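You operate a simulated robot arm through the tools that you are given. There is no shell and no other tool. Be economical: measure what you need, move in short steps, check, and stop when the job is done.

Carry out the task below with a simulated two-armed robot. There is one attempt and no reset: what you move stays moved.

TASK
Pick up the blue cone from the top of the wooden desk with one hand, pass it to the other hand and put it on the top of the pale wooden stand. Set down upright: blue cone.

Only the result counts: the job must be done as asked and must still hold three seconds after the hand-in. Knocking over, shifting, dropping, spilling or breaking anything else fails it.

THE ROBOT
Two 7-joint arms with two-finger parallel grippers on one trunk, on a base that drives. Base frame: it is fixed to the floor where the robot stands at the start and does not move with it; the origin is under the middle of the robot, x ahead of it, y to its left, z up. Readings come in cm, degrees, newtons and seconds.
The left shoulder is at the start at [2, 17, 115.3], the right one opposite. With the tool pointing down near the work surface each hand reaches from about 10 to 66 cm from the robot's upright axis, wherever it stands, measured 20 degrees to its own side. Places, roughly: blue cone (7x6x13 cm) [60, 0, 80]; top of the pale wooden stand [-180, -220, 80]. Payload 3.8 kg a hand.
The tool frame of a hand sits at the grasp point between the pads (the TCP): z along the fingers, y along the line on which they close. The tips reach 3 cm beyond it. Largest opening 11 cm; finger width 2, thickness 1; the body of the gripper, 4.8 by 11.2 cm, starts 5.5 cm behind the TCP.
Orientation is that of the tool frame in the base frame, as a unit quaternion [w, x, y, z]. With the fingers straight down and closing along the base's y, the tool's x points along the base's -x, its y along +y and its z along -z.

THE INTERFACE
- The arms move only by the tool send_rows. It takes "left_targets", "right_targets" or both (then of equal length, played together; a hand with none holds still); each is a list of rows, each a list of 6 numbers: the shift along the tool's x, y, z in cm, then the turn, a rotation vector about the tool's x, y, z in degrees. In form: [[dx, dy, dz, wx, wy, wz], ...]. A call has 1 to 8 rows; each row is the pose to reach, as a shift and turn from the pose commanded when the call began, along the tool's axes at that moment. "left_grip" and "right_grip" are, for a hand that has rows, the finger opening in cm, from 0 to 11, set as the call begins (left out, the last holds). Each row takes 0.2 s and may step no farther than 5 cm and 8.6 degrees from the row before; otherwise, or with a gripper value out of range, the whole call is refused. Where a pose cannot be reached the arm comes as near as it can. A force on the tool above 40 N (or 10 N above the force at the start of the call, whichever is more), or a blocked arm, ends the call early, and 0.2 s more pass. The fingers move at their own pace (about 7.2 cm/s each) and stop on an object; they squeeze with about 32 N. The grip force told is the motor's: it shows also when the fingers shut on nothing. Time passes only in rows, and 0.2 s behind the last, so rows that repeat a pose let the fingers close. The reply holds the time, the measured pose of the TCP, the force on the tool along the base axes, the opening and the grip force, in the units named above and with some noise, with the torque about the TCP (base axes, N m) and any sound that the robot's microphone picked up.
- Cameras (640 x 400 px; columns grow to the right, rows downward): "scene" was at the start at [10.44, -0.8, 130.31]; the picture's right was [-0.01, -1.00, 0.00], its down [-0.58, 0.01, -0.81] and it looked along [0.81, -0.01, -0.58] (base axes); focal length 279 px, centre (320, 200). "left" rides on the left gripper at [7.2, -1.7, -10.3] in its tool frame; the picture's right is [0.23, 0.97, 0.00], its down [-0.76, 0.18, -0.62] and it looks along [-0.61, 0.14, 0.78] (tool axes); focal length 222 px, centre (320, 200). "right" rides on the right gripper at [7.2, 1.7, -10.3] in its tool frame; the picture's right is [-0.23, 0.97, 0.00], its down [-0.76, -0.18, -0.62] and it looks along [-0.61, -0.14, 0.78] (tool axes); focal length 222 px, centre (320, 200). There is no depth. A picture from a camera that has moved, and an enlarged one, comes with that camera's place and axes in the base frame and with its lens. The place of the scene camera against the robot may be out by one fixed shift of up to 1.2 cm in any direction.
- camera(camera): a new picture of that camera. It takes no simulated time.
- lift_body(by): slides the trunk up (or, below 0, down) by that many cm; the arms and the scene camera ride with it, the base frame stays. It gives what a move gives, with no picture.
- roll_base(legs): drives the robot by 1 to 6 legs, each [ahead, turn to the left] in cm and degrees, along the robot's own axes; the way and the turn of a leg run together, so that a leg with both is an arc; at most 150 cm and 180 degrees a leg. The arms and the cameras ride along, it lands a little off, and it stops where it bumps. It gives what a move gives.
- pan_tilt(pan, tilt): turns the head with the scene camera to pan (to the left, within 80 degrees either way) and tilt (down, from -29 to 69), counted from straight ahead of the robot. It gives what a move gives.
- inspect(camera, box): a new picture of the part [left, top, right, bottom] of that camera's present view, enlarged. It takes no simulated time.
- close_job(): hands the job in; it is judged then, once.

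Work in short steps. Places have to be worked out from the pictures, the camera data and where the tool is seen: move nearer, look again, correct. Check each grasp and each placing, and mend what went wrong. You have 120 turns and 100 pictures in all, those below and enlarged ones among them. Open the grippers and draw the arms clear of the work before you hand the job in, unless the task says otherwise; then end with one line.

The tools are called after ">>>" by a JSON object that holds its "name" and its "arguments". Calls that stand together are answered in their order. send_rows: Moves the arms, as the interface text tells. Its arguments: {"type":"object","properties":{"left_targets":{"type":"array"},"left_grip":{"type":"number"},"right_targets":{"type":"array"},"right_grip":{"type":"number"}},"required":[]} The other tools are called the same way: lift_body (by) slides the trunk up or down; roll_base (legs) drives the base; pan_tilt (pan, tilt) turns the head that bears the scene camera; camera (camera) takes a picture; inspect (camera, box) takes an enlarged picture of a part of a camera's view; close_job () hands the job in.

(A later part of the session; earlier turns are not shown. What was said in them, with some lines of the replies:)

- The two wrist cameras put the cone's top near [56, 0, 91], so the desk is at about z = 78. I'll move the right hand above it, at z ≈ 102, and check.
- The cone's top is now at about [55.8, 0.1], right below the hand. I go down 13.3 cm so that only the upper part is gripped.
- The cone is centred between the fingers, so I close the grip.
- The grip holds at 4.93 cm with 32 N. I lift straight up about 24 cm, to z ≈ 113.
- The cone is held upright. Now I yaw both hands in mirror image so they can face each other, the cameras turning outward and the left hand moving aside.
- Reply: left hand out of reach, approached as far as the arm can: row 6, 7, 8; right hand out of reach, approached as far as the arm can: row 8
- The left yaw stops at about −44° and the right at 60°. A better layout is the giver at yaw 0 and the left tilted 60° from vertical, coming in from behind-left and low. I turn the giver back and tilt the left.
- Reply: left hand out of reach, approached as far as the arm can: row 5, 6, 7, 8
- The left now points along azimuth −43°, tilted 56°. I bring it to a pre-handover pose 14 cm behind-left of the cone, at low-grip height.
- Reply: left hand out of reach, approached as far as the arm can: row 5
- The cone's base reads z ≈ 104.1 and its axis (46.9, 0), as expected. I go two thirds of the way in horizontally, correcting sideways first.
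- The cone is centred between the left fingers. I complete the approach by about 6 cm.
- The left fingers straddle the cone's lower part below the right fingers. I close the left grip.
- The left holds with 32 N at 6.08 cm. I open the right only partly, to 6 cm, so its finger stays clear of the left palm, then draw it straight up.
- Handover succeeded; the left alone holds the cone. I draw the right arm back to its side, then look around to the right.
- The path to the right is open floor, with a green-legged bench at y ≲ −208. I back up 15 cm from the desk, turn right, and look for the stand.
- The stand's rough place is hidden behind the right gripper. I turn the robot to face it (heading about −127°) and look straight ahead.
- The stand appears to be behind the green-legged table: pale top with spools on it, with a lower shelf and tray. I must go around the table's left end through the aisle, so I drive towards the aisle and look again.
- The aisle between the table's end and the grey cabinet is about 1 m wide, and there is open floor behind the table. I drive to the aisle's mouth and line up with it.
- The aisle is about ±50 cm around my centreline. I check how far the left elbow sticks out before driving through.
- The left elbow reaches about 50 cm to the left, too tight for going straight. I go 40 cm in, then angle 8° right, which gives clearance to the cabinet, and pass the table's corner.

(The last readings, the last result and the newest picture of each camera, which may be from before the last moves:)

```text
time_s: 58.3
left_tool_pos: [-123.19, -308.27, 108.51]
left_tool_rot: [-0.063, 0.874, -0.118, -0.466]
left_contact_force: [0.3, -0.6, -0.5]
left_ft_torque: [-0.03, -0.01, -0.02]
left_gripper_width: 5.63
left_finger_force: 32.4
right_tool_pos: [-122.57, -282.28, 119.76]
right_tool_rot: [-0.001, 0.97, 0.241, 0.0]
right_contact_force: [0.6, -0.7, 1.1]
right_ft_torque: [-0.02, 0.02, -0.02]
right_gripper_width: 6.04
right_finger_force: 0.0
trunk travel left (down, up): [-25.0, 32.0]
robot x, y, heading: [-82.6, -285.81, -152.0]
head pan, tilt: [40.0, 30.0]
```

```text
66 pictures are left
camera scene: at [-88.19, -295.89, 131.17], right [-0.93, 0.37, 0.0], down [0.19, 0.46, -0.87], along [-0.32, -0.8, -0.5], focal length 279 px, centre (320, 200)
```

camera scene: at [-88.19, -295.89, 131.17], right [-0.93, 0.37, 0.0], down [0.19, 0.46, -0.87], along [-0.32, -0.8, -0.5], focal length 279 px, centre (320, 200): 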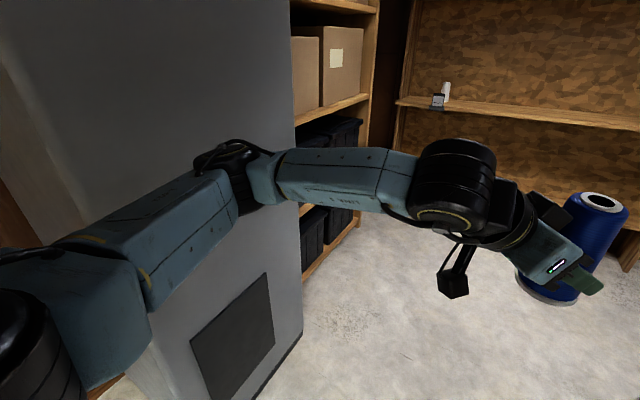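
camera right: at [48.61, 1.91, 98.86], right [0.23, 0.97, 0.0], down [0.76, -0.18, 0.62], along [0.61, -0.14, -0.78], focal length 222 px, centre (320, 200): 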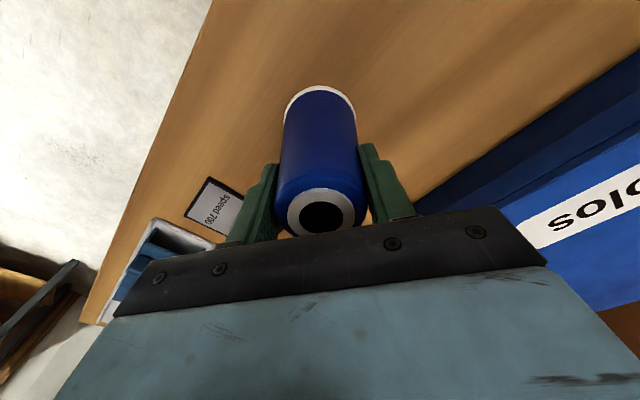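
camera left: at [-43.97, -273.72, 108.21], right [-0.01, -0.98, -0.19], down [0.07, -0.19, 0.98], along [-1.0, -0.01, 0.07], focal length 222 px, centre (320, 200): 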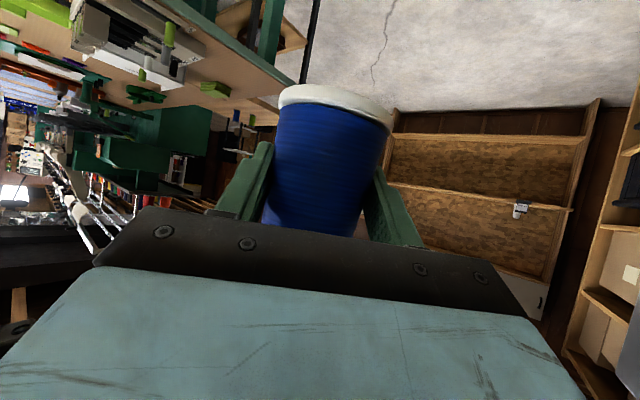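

The stand is fully visible: about 33 × 46 cm, with a green and a blue spool near its middle. There is free room near its closest edge. I drive around behind to about (−180, −297), facing the stand.

>>> {"name": "roll_base", "arguments": {"legs": [[54, 0], [0, -46], [53, 0], [0, -89]]}}

>>> {"name": "pan_tilt", "arguments": {"pan": 0, "tilt": 40}}

>>> {"name": "camera", "arguments": {"camera": "scene"}}

>>> {"name": "camera", "arguments": {"camera": "left"}}

```text
time_s: 70.0
left_tool_pos: [-167.11, -250.0, 108.57]
left_tool_rot: [0.457, -0.22, 0.854, 0.118]
left_contact_force: [0.8, -0.5, 0.5]
left_ft_torque: [0.0, 0.02, -0.04]
left_gripper_width: 5.52
left_finger_force: 31.9
right_tool_pos: [-149.51, -268.88, 119.77]
right_tool_rot: [0.0, -0.59, 0.807, 0.0]
right_contact_force: [0.2, 0.2, 0.5]
right_ft_torque: [-0.04, 0.0, 0.01]
right_gripper_width: 6.01
right_finger_force: 0.0
trunk travel left (down, up): [-25.0, 32.0]
robot x, y, heading: [-180.82, -294.52, 72.3]
head pan, tilt: [40.0, 30.0]
```

```text
time_s: 71.1
left_tool_pos: [-167.09, -250.07, 108.56]
left_tool_rot: [0.457, -0.22, 0.854, 0.118]
left_contact_force: [-0.3, -1.7, 0.2]
left_ft_torque: [0.01, 0.01, 0.03]
left_gripper_width: 5.54
left_finger_force: 32.4
right_tool_pos: [-149.62, -268.85, 119.74]
right_tool_rot: [0.0, -0.59, 0.808, 0.001]
right_contact_force: [-0.4, -0.3, -0.7]
right_ft_torque: [0.0, 0.01, -0.01]
right_gripper_width: 6.0
right_finger_force: 0.0
trunk travel left (down, up): [-25.0, 32.0]
robot x, y, heading: [-180.79, -294.41, 72.4]
head pan, tilt: [0.0, 40.0]
```

```text
65 pictures are left
camera scene: at [-177.92, -284.95, 129.63], right [0.95, -0.3, 0.0], down [-0.19, -0.61, -0.77], along [0.23, 0.73, -0.64], focal length 279 px, centre (320, 200)
```

scene: 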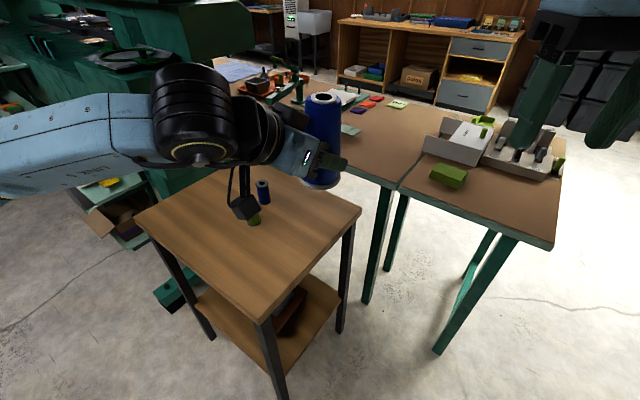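

```text
64 pictures are left
camera left: at [-177.29, -257.52, 108.2], right [-0.58, 0.79, -0.19], down [-0.17, 0.11, 0.98], along [0.8, 0.6, 0.07], focal length 222 px, centre (320, 200)
```

left: 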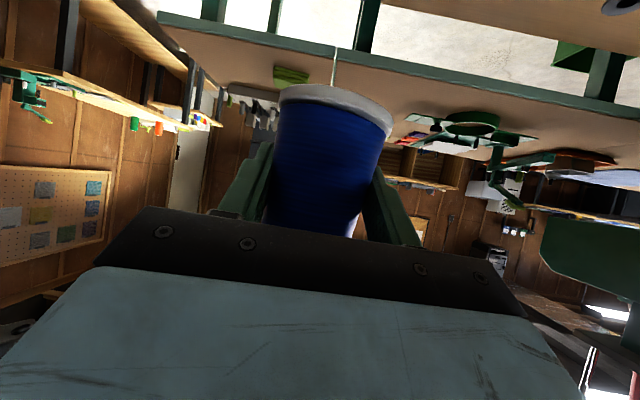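

I'm in front of the stand; the free corner near (−172, −245) is close to under the hand. Before lowering, I zoom in on the cone to judge its tilt and its base height in the left hand.

>>> {"name": "inspect", "arguments": {"camera": "left", "box": [220, 60, 440, 250]}}

>>> {"name": "inspect", "arguments": {"camera": "scene", "box": [220, 70, 400, 240]}}

```text
2.11 times, centred on (330, 155) of left
camera zoom: at [-177.29, -257.52, 108.2], right [-0.58, 0.79, -0.19], down [-0.17, 0.11, 0.98], along [0.8, 0.6, 0.07], focal length 468 px, centre (299, 295)
```

zoom: 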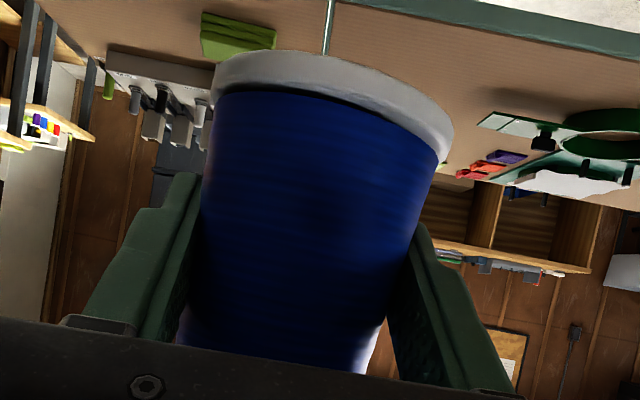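

```text
2.35 times, centred on (310, 155) of scene
camera zoom: at [-177.92, -284.95, 129.63], right [0.95, -0.3, 0.0], down [-0.19, -0.61, -0.77], along [0.23, 0.73, -0.64], focal length 656 px, centre (344, 306)
```

zoom: 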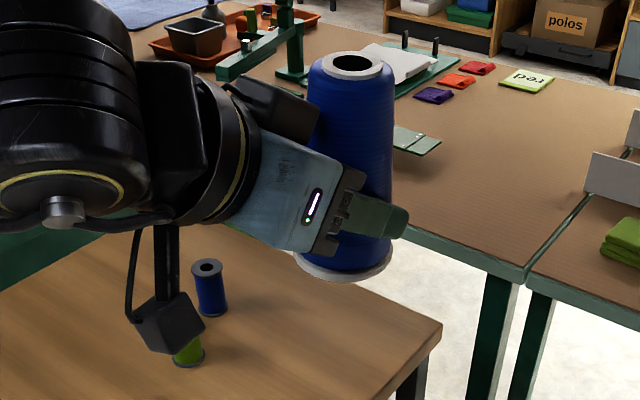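

The cone leans about 2.5° sideways and its base sits roughly 5.1 cm below the TCP. I move over the free spot (cone axis to about (−175, −243)), correcting the lean, then lower the trunk 17 cm.

>>> {"name": "send_rows", "arguments": {"left_targets": [[0.8, 3.3, -1.2, 0.5, 0, -0.7], [1.7, 6.6, -2.5, 1, 0, -1.4], [2.54, 9.94, -3.8, 1.4, 0, -2.07]]}}

>>> {"name": "lift_body", "arguments": {"by": -17}}

>>> {"name": "camera", "arguments": {"camera": "scene"}}

>>> {"name": "camera", "arguments": {"camera": "left"}}

```text
time_s: 71.9
left_tool_pos: [-176.06, -243.37, 108.31]
left_tool_rot: [0.461, -0.229, 0.852, 0.098]
left_contact_force: [-0.1, 0.7, 0.0]
left_ft_torque: [-0.01, 0.01, 0.02]
left_gripper_width: 5.54
left_finger_force: 32.5
right_tool_pos: [-149.7, -268.88, 119.72]
right_tool_rot: [0.0, -0.59, 0.807, -0.001]
right_contact_force: [-0.9, 0.0, 0.4]
right_ft_torque: [0.03, 0.01, 0.01]
right_gripper_width: 6.01
right_finger_force: 0.1
trunk travel left (down, up): [-25.0, 32.0]
robot x, y, heading: [-180.83, -294.3, 72.2]
head pan, tilt: [0.0, 40.0]
```

```text
time_s: 73.8
left_tool_pos: [-176.07, -243.53, 91.35]
left_tool_rot: [0.461, -0.23, 0.851, 0.099]
left_contact_force: [-0.3, -0.3, -1.3]
left_ft_torque: [-0.01, 0.04, 0.01]
left_gripper_width: 5.55
left_finger_force: 32.3
right_tool_pos: [-149.54, -268.8, 102.79]
right_tool_rot: [0.0, -0.589, 0.808, 0.001]
right_contact_force: [-0.1, -0.1, -0.3]
right_ft_torque: [0.01, -0.01, 0.05]
right_gripper_width: 6.0
right_finger_force: 0.1
trunk travel left (down, up): [-8.0, 49.0]
robot x, y, heading: [-180.65, -294.27, 72.4]
head pan, tilt: [0.0, 40.0]
```

```text
61 pictures are left
camera scene: at [-177.92, -284.96, 112.64], right [0.95, -0.3, 0.0], down [-0.2, -0.61, -0.77], along [0.23, 0.73, -0.64], focal length 279 px, centre (320, 200)
```

scene: 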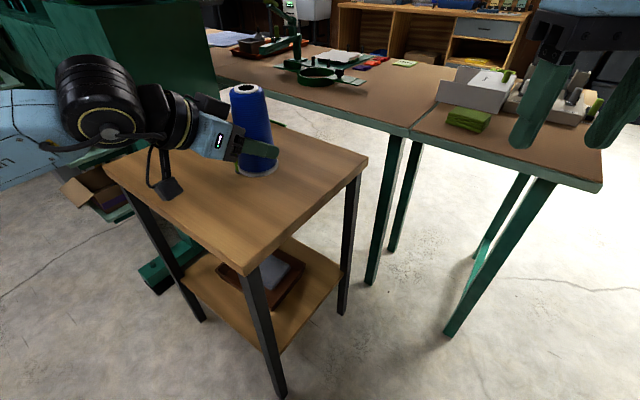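

```text
60 pictures are left
camera left: at [-186.22, -251.0, 91.17], right [-0.58, 0.78, -0.23], down [-0.19, 0.15, 0.97], along [0.8, 0.6, 0.06], focal length 222 px, centre (320, 200)
```

left: 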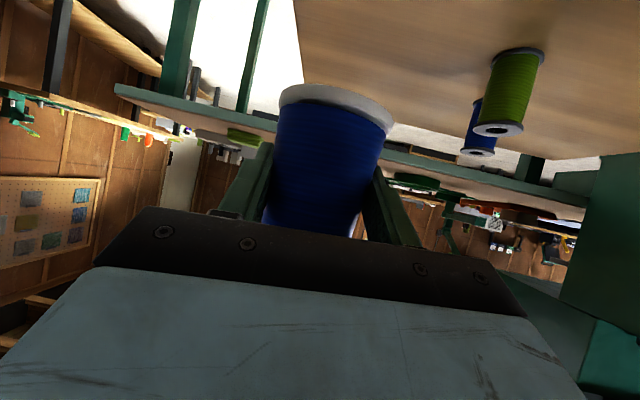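

The base is at about z = 86 above the free patch, 11 cm from the spools. I lower the trunk another 4.5 cm, then feel downward with small arm steps.

>>> {"name": "lift_body", "arguments": {"by": -4.5}}

>>> {"name": "camera", "arguments": {"camera": "left"}}

>>> {"name": "inspect", "arguments": {"camera": "scene", "box": [120, 40, 380, 220]}}

```text
time_s: 74.7
left_tool_pos: [-176.11, -243.51, 86.91]
left_tool_rot: [0.461, -0.229, 0.851, 0.099]
left_contact_force: [-1.0, -0.5, 0.2]
left_ft_torque: [-0.01, 0.01, 0.01]
left_gripper_width: 5.53
left_finger_force: 32.2
right_tool_pos: [-149.62, -268.91, 98.29]
right_tool_rot: [0.001, -0.59, 0.807, -0.001]
right_contact_force: [1.4, 0.1, 0.0]
right_ft_torque: [-0.01, 0.0, -0.02]
right_gripper_width: 5.99
right_finger_force: 0.0
trunk travel left (down, up): [-3.5, 53.5]
robot x, y, heading: [-180.84, -294.26, 72.2]
head pan, tilt: [0.0, 40.0]
```

```text
59 pictures are left
camera left: at [-186.22, -251.0, 86.66], right [-0.58, 0.78, -0.23], down [-0.19, 0.15, 0.97], along [0.8, 0.6, 0.06], focal length 222 px, centre (320, 200)
```

left: 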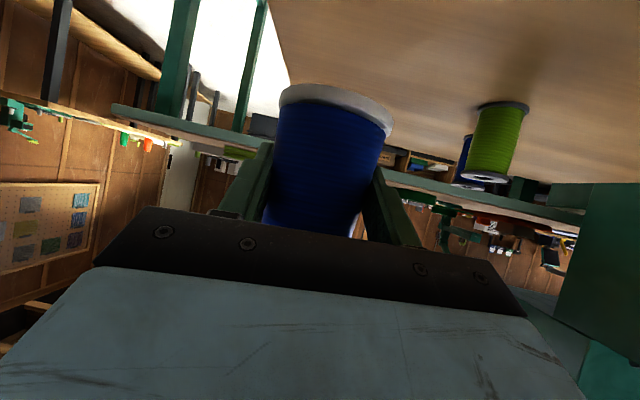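

```text
2.22 times, centred on (250, 130) of scene
camera zoom: at [-177.92, -284.96, 108.14], right [0.95, -0.3, 0.0], down [-0.2, -0.61, -0.77], along [0.23, 0.73, -0.64], focal length 619 px, centre (476, 356)
```

zoom: 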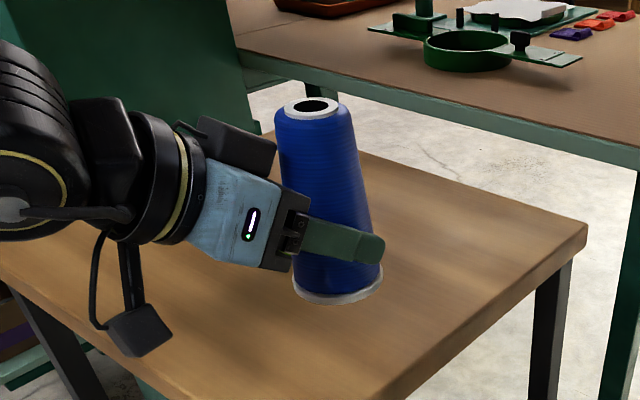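

I descend another 1.6 cm in small steps, watching the force.

>>> {"name": "send_rows", "arguments": {"left_targets": [[0.42, 0.02, 0.28, 0, 0, 0], [0.83, 0.04, 0.56, 0, 0, 0], [1.25, 0.07, 0.84, 0, 0, 0]]}}

>>> {"name": "camera", "arguments": {"camera": "left"}}

>>> {"name": "inspect", "arguments": {"camera": "scene", "box": [200, 80, 320, 200]}}

```text
time_s: 75.5
left_tool_pos: [-176.07, -243.59, 85.36]
left_tool_rot: [0.461, -0.229, 0.852, 0.099]
left_contact_force: [-0.1, -0.6, -0.2]
left_ft_torque: [0.01, 0.01, 0.0]
left_gripper_width: 5.54
left_finger_force: 31.6
right_tool_pos: [-149.53, -268.83, 98.22]
right_tool_rot: [0.0, -0.589, 0.808, 0.0]
right_contact_force: [-0.1, 0.6, 0.2]
right_ft_torque: [0.03, 0.01, -0.03]
right_gripper_width: 6.03
right_finger_force: 0.0
trunk travel left (down, up): [-3.5, 53.5]
robot x, y, heading: [-180.45, -294.33, 72.3]
head pan, tilt: [0.0, 40.0]
```

```text
57 pictures are left
camera left: at [-186.24, -250.99, 85.13], right [-0.58, 0.78, -0.23], down [-0.19, 0.15, 0.97], along [0.8, 0.6, 0.06], focal length 222 px, centre (320, 200)
```

left: 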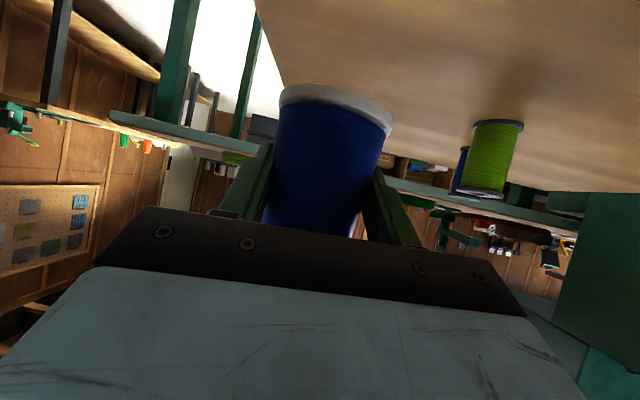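

```text
3.33 times, centred on (260, 140) of scene
camera zoom: at [-177.91, -284.95, 108.13], right [0.95, -0.3, 0.0], down [-0.2, -0.61, -0.77], along [0.23, 0.73, -0.64], focal length 929 px, centre (520, 400)
```

zoom: 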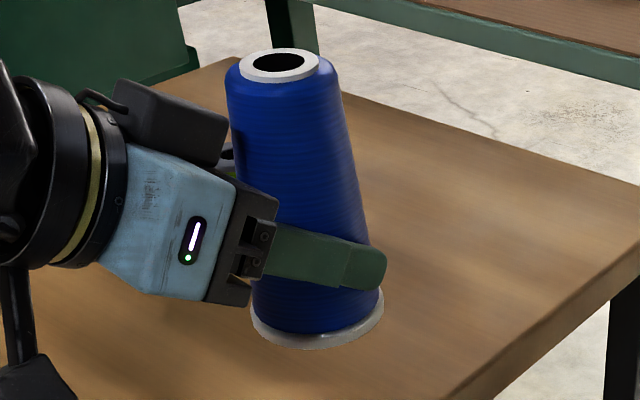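

No contact yet, and re-triangulating the green spool puts the stand top nearer z ≈ 76–77. I shift 2.5 cm farther from the edge and go down another 2.5 cm.

>>> {"name": "send_rows", "arguments": {"left_targets": [[0.9, 2.58, 0.05, 0, 0, 0], [1.5, 2.6, 0.5, 0, 0, 0], [2.18, 2.6, 1.04, 0, 0, 0]]}}

>>> {"name": "camera", "arguments": {"camera": "left"}}

>>> {"name": "inspect", "arguments": {"camera": "scene", "box": [200, 80, 320, 200]}}

```text
time_s: 76.3
left_tool_pos: [-177.58, -241.47, 82.81]
left_tool_rot: [0.462, -0.229, 0.851, 0.099]
left_contact_force: [-0.2, 0.3, -0.8]
left_ft_torque: [-0.02, 0.0, -0.01]
left_gripper_width: 5.51
left_finger_force: 31.8
right_tool_pos: [-149.5, -268.9, 98.22]
right_tool_rot: [0.0, -0.59, 0.808, 0.0]
right_contact_force: [0.1, 0.3, 0.2]
right_ft_torque: [0.03, -0.02, -0.01]
right_gripper_width: 6.0
right_finger_force: 0.0
trunk travel left (down, up): [-3.5, 53.5]
robot x, y, heading: [-180.43, -294.52, 72.2]
head pan, tilt: [0.0, 40.0]
```

```text
55 pictures are left
camera left: at [-187.75, -248.93, 82.66], right [-0.58, 0.78, -0.23], down [-0.19, 0.15, 0.97], along [0.8, 0.6, 0.06], focal length 222 px, centre (320, 200)
```

left: 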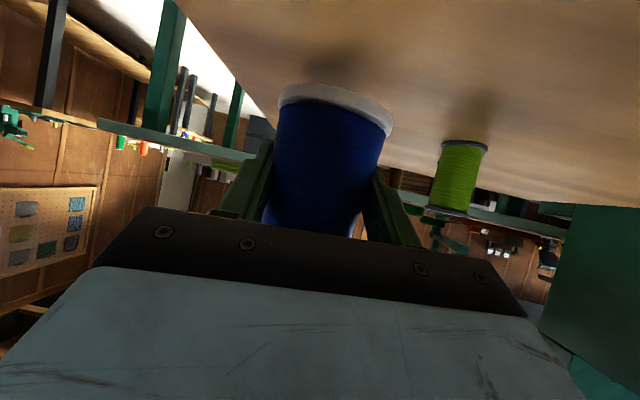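

```text
3.33 times, centred on (260, 140) of scene
camera zoom: at [-177.91, -284.95, 108.13], right [0.95, -0.3, 0.0], down [-0.2, -0.61, -0.77], along [0.23, 0.73, -0.64], focal length 929 px, centre (520, 400)
```

zoom: 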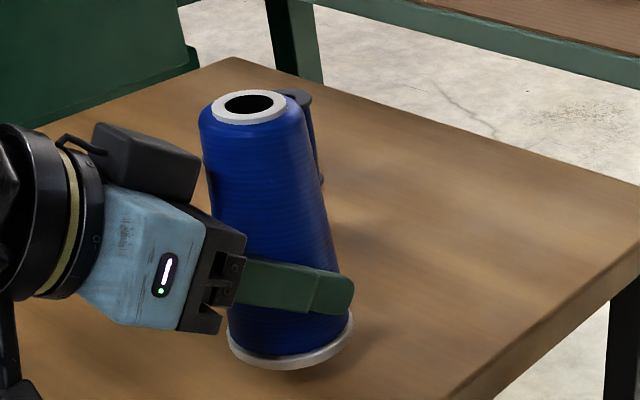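

Still no contact; the base should be about 77.7. I go down in 0.4 cm steps.

>>> {"name": "send_rows", "arguments": {"left_targets": [[0.33, 0.02, 0.22, 0, 0, 0], [0.66, 0.03, 0.45, 0, 0, 0], [1.0, 0.05, 0.67, 0, 0, 0]]}}

>>> {"name": "camera", "arguments": {"camera": "left"}}

```text
time_s: 77.1
left_tool_pos: [-177.5, -241.47, 81.63]
left_tool_rot: [0.461, -0.229, 0.851, 0.099]
left_contact_force: [-0.2, -1.4, -0.3]
left_ft_torque: [-0.05, -0.01, 0.0]
left_gripper_width: 5.5
left_finger_force: 32.0
right_tool_pos: [-149.65, -268.98, 98.17]
right_tool_rot: [0.0, -0.59, 0.808, 0.0]
right_contact_force: [0.1, -0.2, 0.0]
right_ft_torque: [0.01, -0.03, 0.02]
right_gripper_width: 6.0
right_finger_force: 0.1
trunk travel left (down, up): [-3.5, 53.5]
robot x, y, heading: [-180.92, -294.64, 72.2]
head pan, tilt: [0.0, 40.0]
```

```text
53 pictures are left
camera left: at [-187.76, -248.96, 81.42], right [-0.58, 0.78, -0.23], down [-0.19, 0.15, 0.97], along [0.8, 0.6, 0.06], focal length 222 px, centre (320, 200)
```

left: 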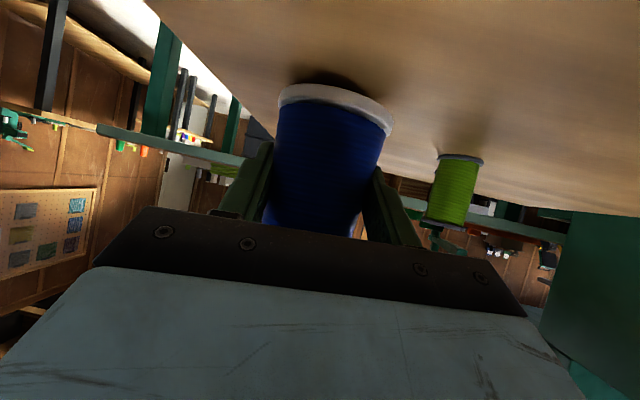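

A dark contact shadow is right under the rim, so only a few millimetres are left. I creep down.

>>> {"name": "send_rows", "arguments": {"left_targets": [[0.17, 0.01, 0.11, 0, 0, 0], [0.33, 0.02, 0.22, 0, 0, 0], [0.5, 0.03, 0.33, 0, 0, 0]]}}

>>> {"name": "inspect", "arguments": {"camera": "left", "box": [220, 50, 440, 250]}}

>>> {"name": "inspect", "arguments": {"camera": "scene", "box": [200, 80, 320, 200]}}

```text
time_s: 77.9
left_tool_pos: [-177.47, -241.47, 81.16]
left_tool_rot: [0.462, -0.23, 0.851, 0.1]
left_contact_force: [-0.4, -0.2, -0.3]
left_ft_torque: [-0.01, 0.0, -0.03]
left_gripper_width: 5.51
left_finger_force: 32.0
right_tool_pos: [-149.56, -268.84, 98.15]
right_tool_rot: [0.0, -0.59, 0.807, 0.0]
right_contact_force: [0.5, -0.3, 1.0]
right_ft_torque: [0.02, 0.02, -0.02]
right_gripper_width: 6.01
right_finger_force: 0.0
trunk travel left (down, up): [-3.5, 53.5]
robot x, y, heading: [-181.01, -294.2, 72.3]
head pan, tilt: [0.0, 40.0]
```

```text
2.00 times, centred on (330, 150) of left
camera zoom: at [-187.71, -248.96, 80.85], right [-0.58, 0.78, -0.23], down [-0.19, 0.15, 0.97], along [0.8, 0.6, 0.06], focal length 444 px, centre (300, 300)
```

zoom: 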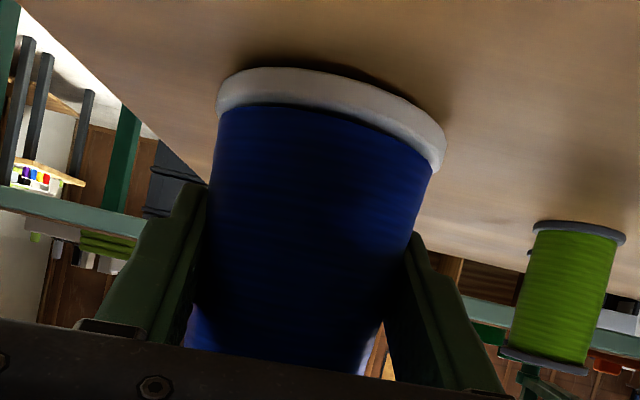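

```text
3.33 times, centred on (260, 140) of scene
camera zoom: at [-177.91, -284.95, 108.13], right [0.95, -0.3, 0.0], down [-0.2, -0.61, -0.77], along [0.23, 0.73, -0.64], focal length 929 px, centre (520, 400)
```

zoom: 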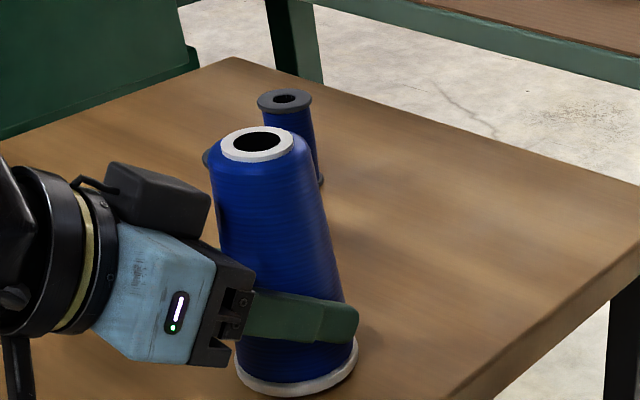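

Just short of contact, with a lean of about 1.5–2° the other way. I undo part of my roll correction and continue down 0.8 cm.

>>> {"name": "send_rows", "arguments": {"left_targets": [[0.17, 0.01, 0.11, -0.35, 0, 0.5], [0.33, 0.02, 0.22, -0.7, 0, 1.0], [0.5, 0.03, 0.33, -0.8, 0, 1.2], [0.66, 0.03, 0.45, -0.8, 0, 1.2]]}}

>>> {"name": "inspect", "arguments": {"camera": "left", "box": [220, 50, 440, 250]}}

```text
time_s: 78.9
left_tool_pos: [-177.53, -241.41, 80.76]
left_tool_rot: [0.462, -0.222, 0.851, 0.112]
left_contact_force: [-3.3, 0.1, 21.0]
left_ft_torque: [-0.59, -0.13, -0.11]
left_gripper_width: 5.54
left_finger_force: 31.6
right_tool_pos: [-149.67, -268.96, 98.33]
right_tool_rot: [0.001, -0.59, 0.808, 0.0]
right_contact_force: [-0.3, -0.3, -0.5]
right_ft_torque: [0.0, -0.01, 0.0]
right_gripper_width: 5.99
right_finger_force: 0.0
trunk travel left (down, up): [-3.5, 53.5]
robot x, y, heading: [-180.86, -294.32, 72.5]
head pan, tilt: [0.0, 40.0]
```

```text
2.00 times, centred on (330, 150) of left
camera zoom: at [-187.71, -248.97, 80.36], right [-0.58, 0.79, -0.2], down [-0.18, 0.12, 0.98], along [0.8, 0.6, 0.08], focal length 444 px, centre (300, 300)
```

zoom: 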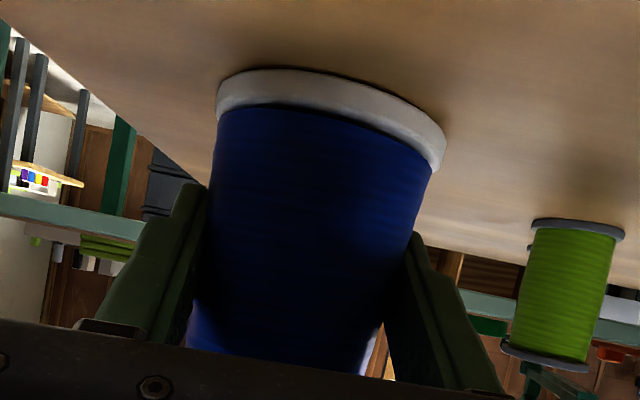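

Contact: 21 N on the stand. I ease off about 0.3 cm of command and then open the gripper.

>>> {"name": "send_rows", "arguments": {"left_targets": [[-0.15, -0.01, -0.1, 0, 0, 0], [-0.25, -0.01, -0.17, 0, 0, 0]]}}

>>> {"name": "send_rows", "arguments": {"left_targets": [[0, 0, 0, 0, 0, 0], [0, 0, 0, 0, 0, 0], [0, 0, 0, 0, 0, 0], [0, 0, 0, 0, 0, 0]], "left_grip": 11}}

>>> {"name": "camera", "arguments": {"camera": "left"}}

>>> {"name": "inspect", "arguments": {"camera": "scene", "box": [160, 60, 340, 220]}}

```text
time_s: 79.5
left_tool_pos: [-177.41, -241.47, 80.66]
left_tool_rot: [0.458, -0.224, 0.853, 0.111]
left_contact_force: [2.7, 6.3, 17.8]
left_ft_torque: [-0.01, -0.69, 0.23]
left_gripper_width: 5.52
left_finger_force: 31.7
right_tool_pos: [-149.6, -269.0, 98.27]
right_tool_rot: [0.0, -0.589, 0.808, 0.0]
right_contact_force: [-0.3, -0.3, 0.7]
right_ft_torque: [-0.05, -0.01, 0.03]
right_gripper_width: 6.0
right_finger_force: 0.2
trunk travel left (down, up): [-3.5, 53.5]
robot x, y, heading: [-180.86, -294.61, 72.4]
head pan, tilt: [0.0, 40.0]
```

```text
time_s: 80.5
left_tool_pos: [-177.58, -241.42, 80.6]
left_tool_rot: [0.458, -0.224, 0.853, 0.11]
left_contact_force: [0.0, 0.3, 0.3]
left_ft_torque: [0.0, 0.03, 0.01]
left_gripper_width: 11.03
left_finger_force: 0.1
right_tool_pos: [-149.51, -268.92, 98.26]
right_tool_rot: [0.0, -0.59, 0.807, 0.0]
right_contact_force: [0.7, 0.8, -0.5]
right_ft_torque: [0.0, -0.02, 0.01]
right_gripper_width: 6.01
right_finger_force: 0.0
trunk travel left (down, up): [-3.5, 53.5]
robot x, y, heading: [-181.11, -294.49, 72.2]
head pan, tilt: [0.0, 40.0]
```

```text
49 pictures are left
camera left: at [-187.73, -248.97, 80.31], right [-0.58, 0.79, -0.21], down [-0.18, 0.13, 0.98], along [0.8, 0.6, 0.07], focal length 222 px, centre (320, 200)
```

left: 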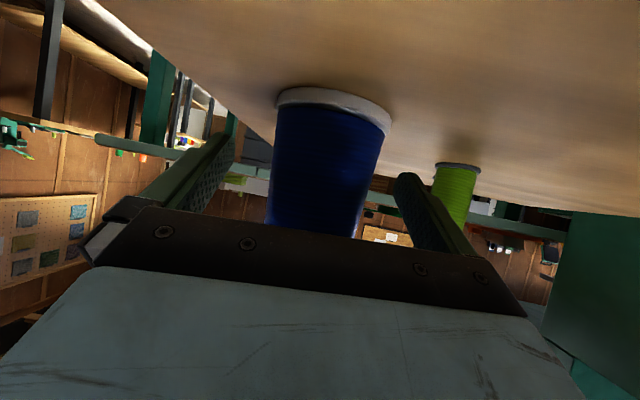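

```text
2.50 times, centred on (250, 140) of scene
camera zoom: at [-177.92, -284.96, 108.13], right [0.95, -0.3, 0.0], down [-0.2, -0.61, -0.77], along [0.23, 0.73, -0.64], focal length 697 px, centre (495, 350)
```

zoom: 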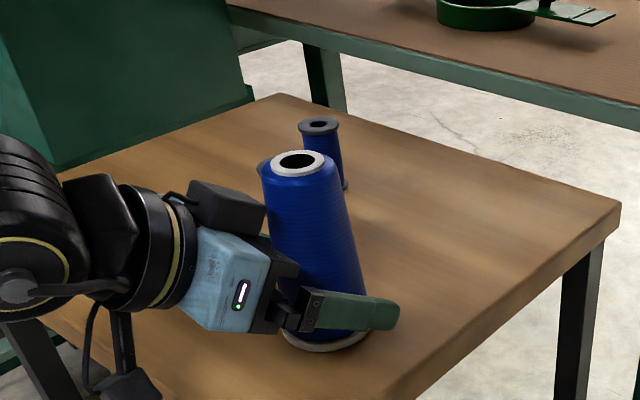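

The cone stands free. I withdraw straight back along the tool axis, away from the cone.

>>> {"name": "send_rows", "arguments": {"left_targets": [[0, 0, -2, 0, 0, 0], [0, 0, -5, 0, 0, 0], [0, 0, -9, 0, 0, 0], [0, 0, -13, 0, 0, 0], [0, 0, -16, 0, 0, 0]]}}

>>> {"name": "lift_body", "arguments": {"by": 12}}

>>> {"name": "camera", "arguments": {"camera": "scene"}}

>>> {"name": "camera", "arguments": {"camera": "left"}}

```text
time_s: 81.7
left_tool_pos: [-189.27, -247.92, 89.51]
left_tool_rot: [0.458, -0.224, 0.853, 0.11]
left_contact_force: [0.1, -0.3, 0.2]
left_ft_torque: [-0.02, -0.04, 0.02]
left_gripper_width: 11.03
left_finger_force: 0.1
right_tool_pos: [-149.67, -268.96, 98.24]
right_tool_rot: [0.0, -0.59, 0.807, 0.0]
right_contact_force: [0.7, -0.2, 0.5]
right_ft_torque: [-0.01, -0.03, -0.03]
right_gripper_width: 6.03
right_finger_force: 0.1
trunk travel left (down, up): [-3.5, 53.5]
robot x, y, heading: [-181.01, -294.6, 72.5]
head pan, tilt: [0.0, 40.0]
```

```text
time_s: 83.2
left_tool_pos: [-189.25, -247.88, 101.47]
left_tool_rot: [0.459, -0.224, 0.853, 0.109]
left_contact_force: [0.0, 0.3, 0.1]
left_ft_torque: [0.0, 0.01, 0.0]
left_gripper_width: 10.98
left_finger_force: 0.1
right_tool_pos: [-149.47, -268.86, 110.22]
right_tool_rot: [0.0, -0.59, 0.807, -0.001]
right_contact_force: [-0.5, 0.5, 0.0]
right_ft_torque: [0.0, 0.01, -0.03]
right_gripper_width: 5.99
right_finger_force: 0.1
trunk travel left (down, up): [-15.5, 41.5]
robot x, y, heading: [-180.99, -294.41, 72.4]
head pan, tilt: [0.0, 40.0]
```

```text
47 pictures are left
camera scene: at [-177.91, -284.95, 120.12], right [0.95, -0.3, 0.0], down [-0.2, -0.61, -0.77], along [0.23, 0.73, -0.64], focal length 279 px, centre (320, 200)
```

scene: 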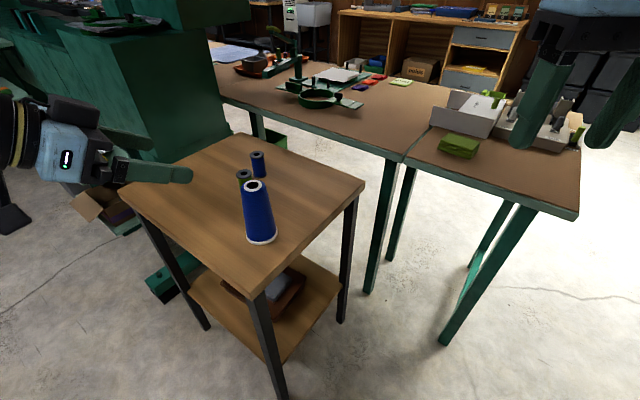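

```text
46 pictures are left
camera left: at [-199.44, -255.35, 101.24], right [-0.58, 0.79, -0.21], down [-0.18, 0.13, 0.98], along [0.8, 0.6, 0.07], focal length 222 px, centre (320, 200)
```

left: 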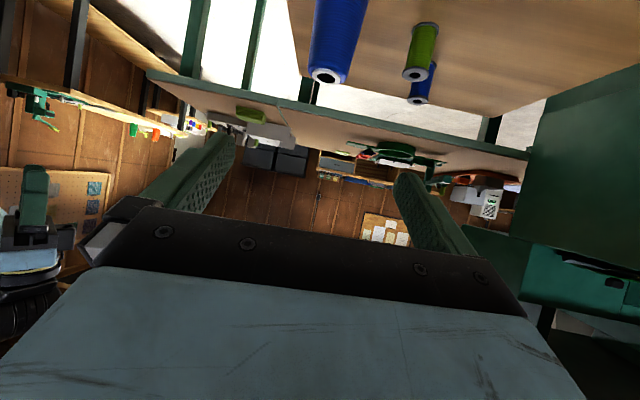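

The cone stands upright on the stand, both spools are untouched, and the left arm is clear. I open the right gripper fully and hand in.

>>> {"name": "send_rows", "arguments": {"right_targets": [[0, 0, -1, 0, 0, 0], [0, 0, -2, 0, 0, 0]], "right_grip": 11}}

>>> {"name": "close_job", "arguments": {}}

```text
time_s: 83.8
left_tool_pos: [-189.32, -247.82, 101.45]
left_tool_rot: [0.459, -0.223, 0.853, 0.109]
left_contact_force: [-0.4, -0.5, -0.9]
left_ft_torque: [0.01, 0.01, 0.01]
left_gripper_width: 10.98
left_finger_force: 0.0
right_tool_pos: [-149.47, -268.73, 112.08]
right_tool_rot: [0.0, -0.591, 0.807, -0.001]
right_contact_force: [-0.2, -0.7, -0.1]
right_ft_torque: [0.03, -0.04, -0.03]
right_gripper_width: 11.01
right_finger_force: 0.0
trunk travel left (down, up): [-15.5, 41.5]
robot x, y, heading: [-180.69, -294.35, 72.4]
head pan, tilt: [0.0, 40.0]
```

```text
The job is handed in.
```

The blue cone was picked up with the right hand, passed to the left, and set upright on the pale wooden stand; in the last pictures it was standing, the two spools on the stand had not moved, and both arms were clear with grippers open.
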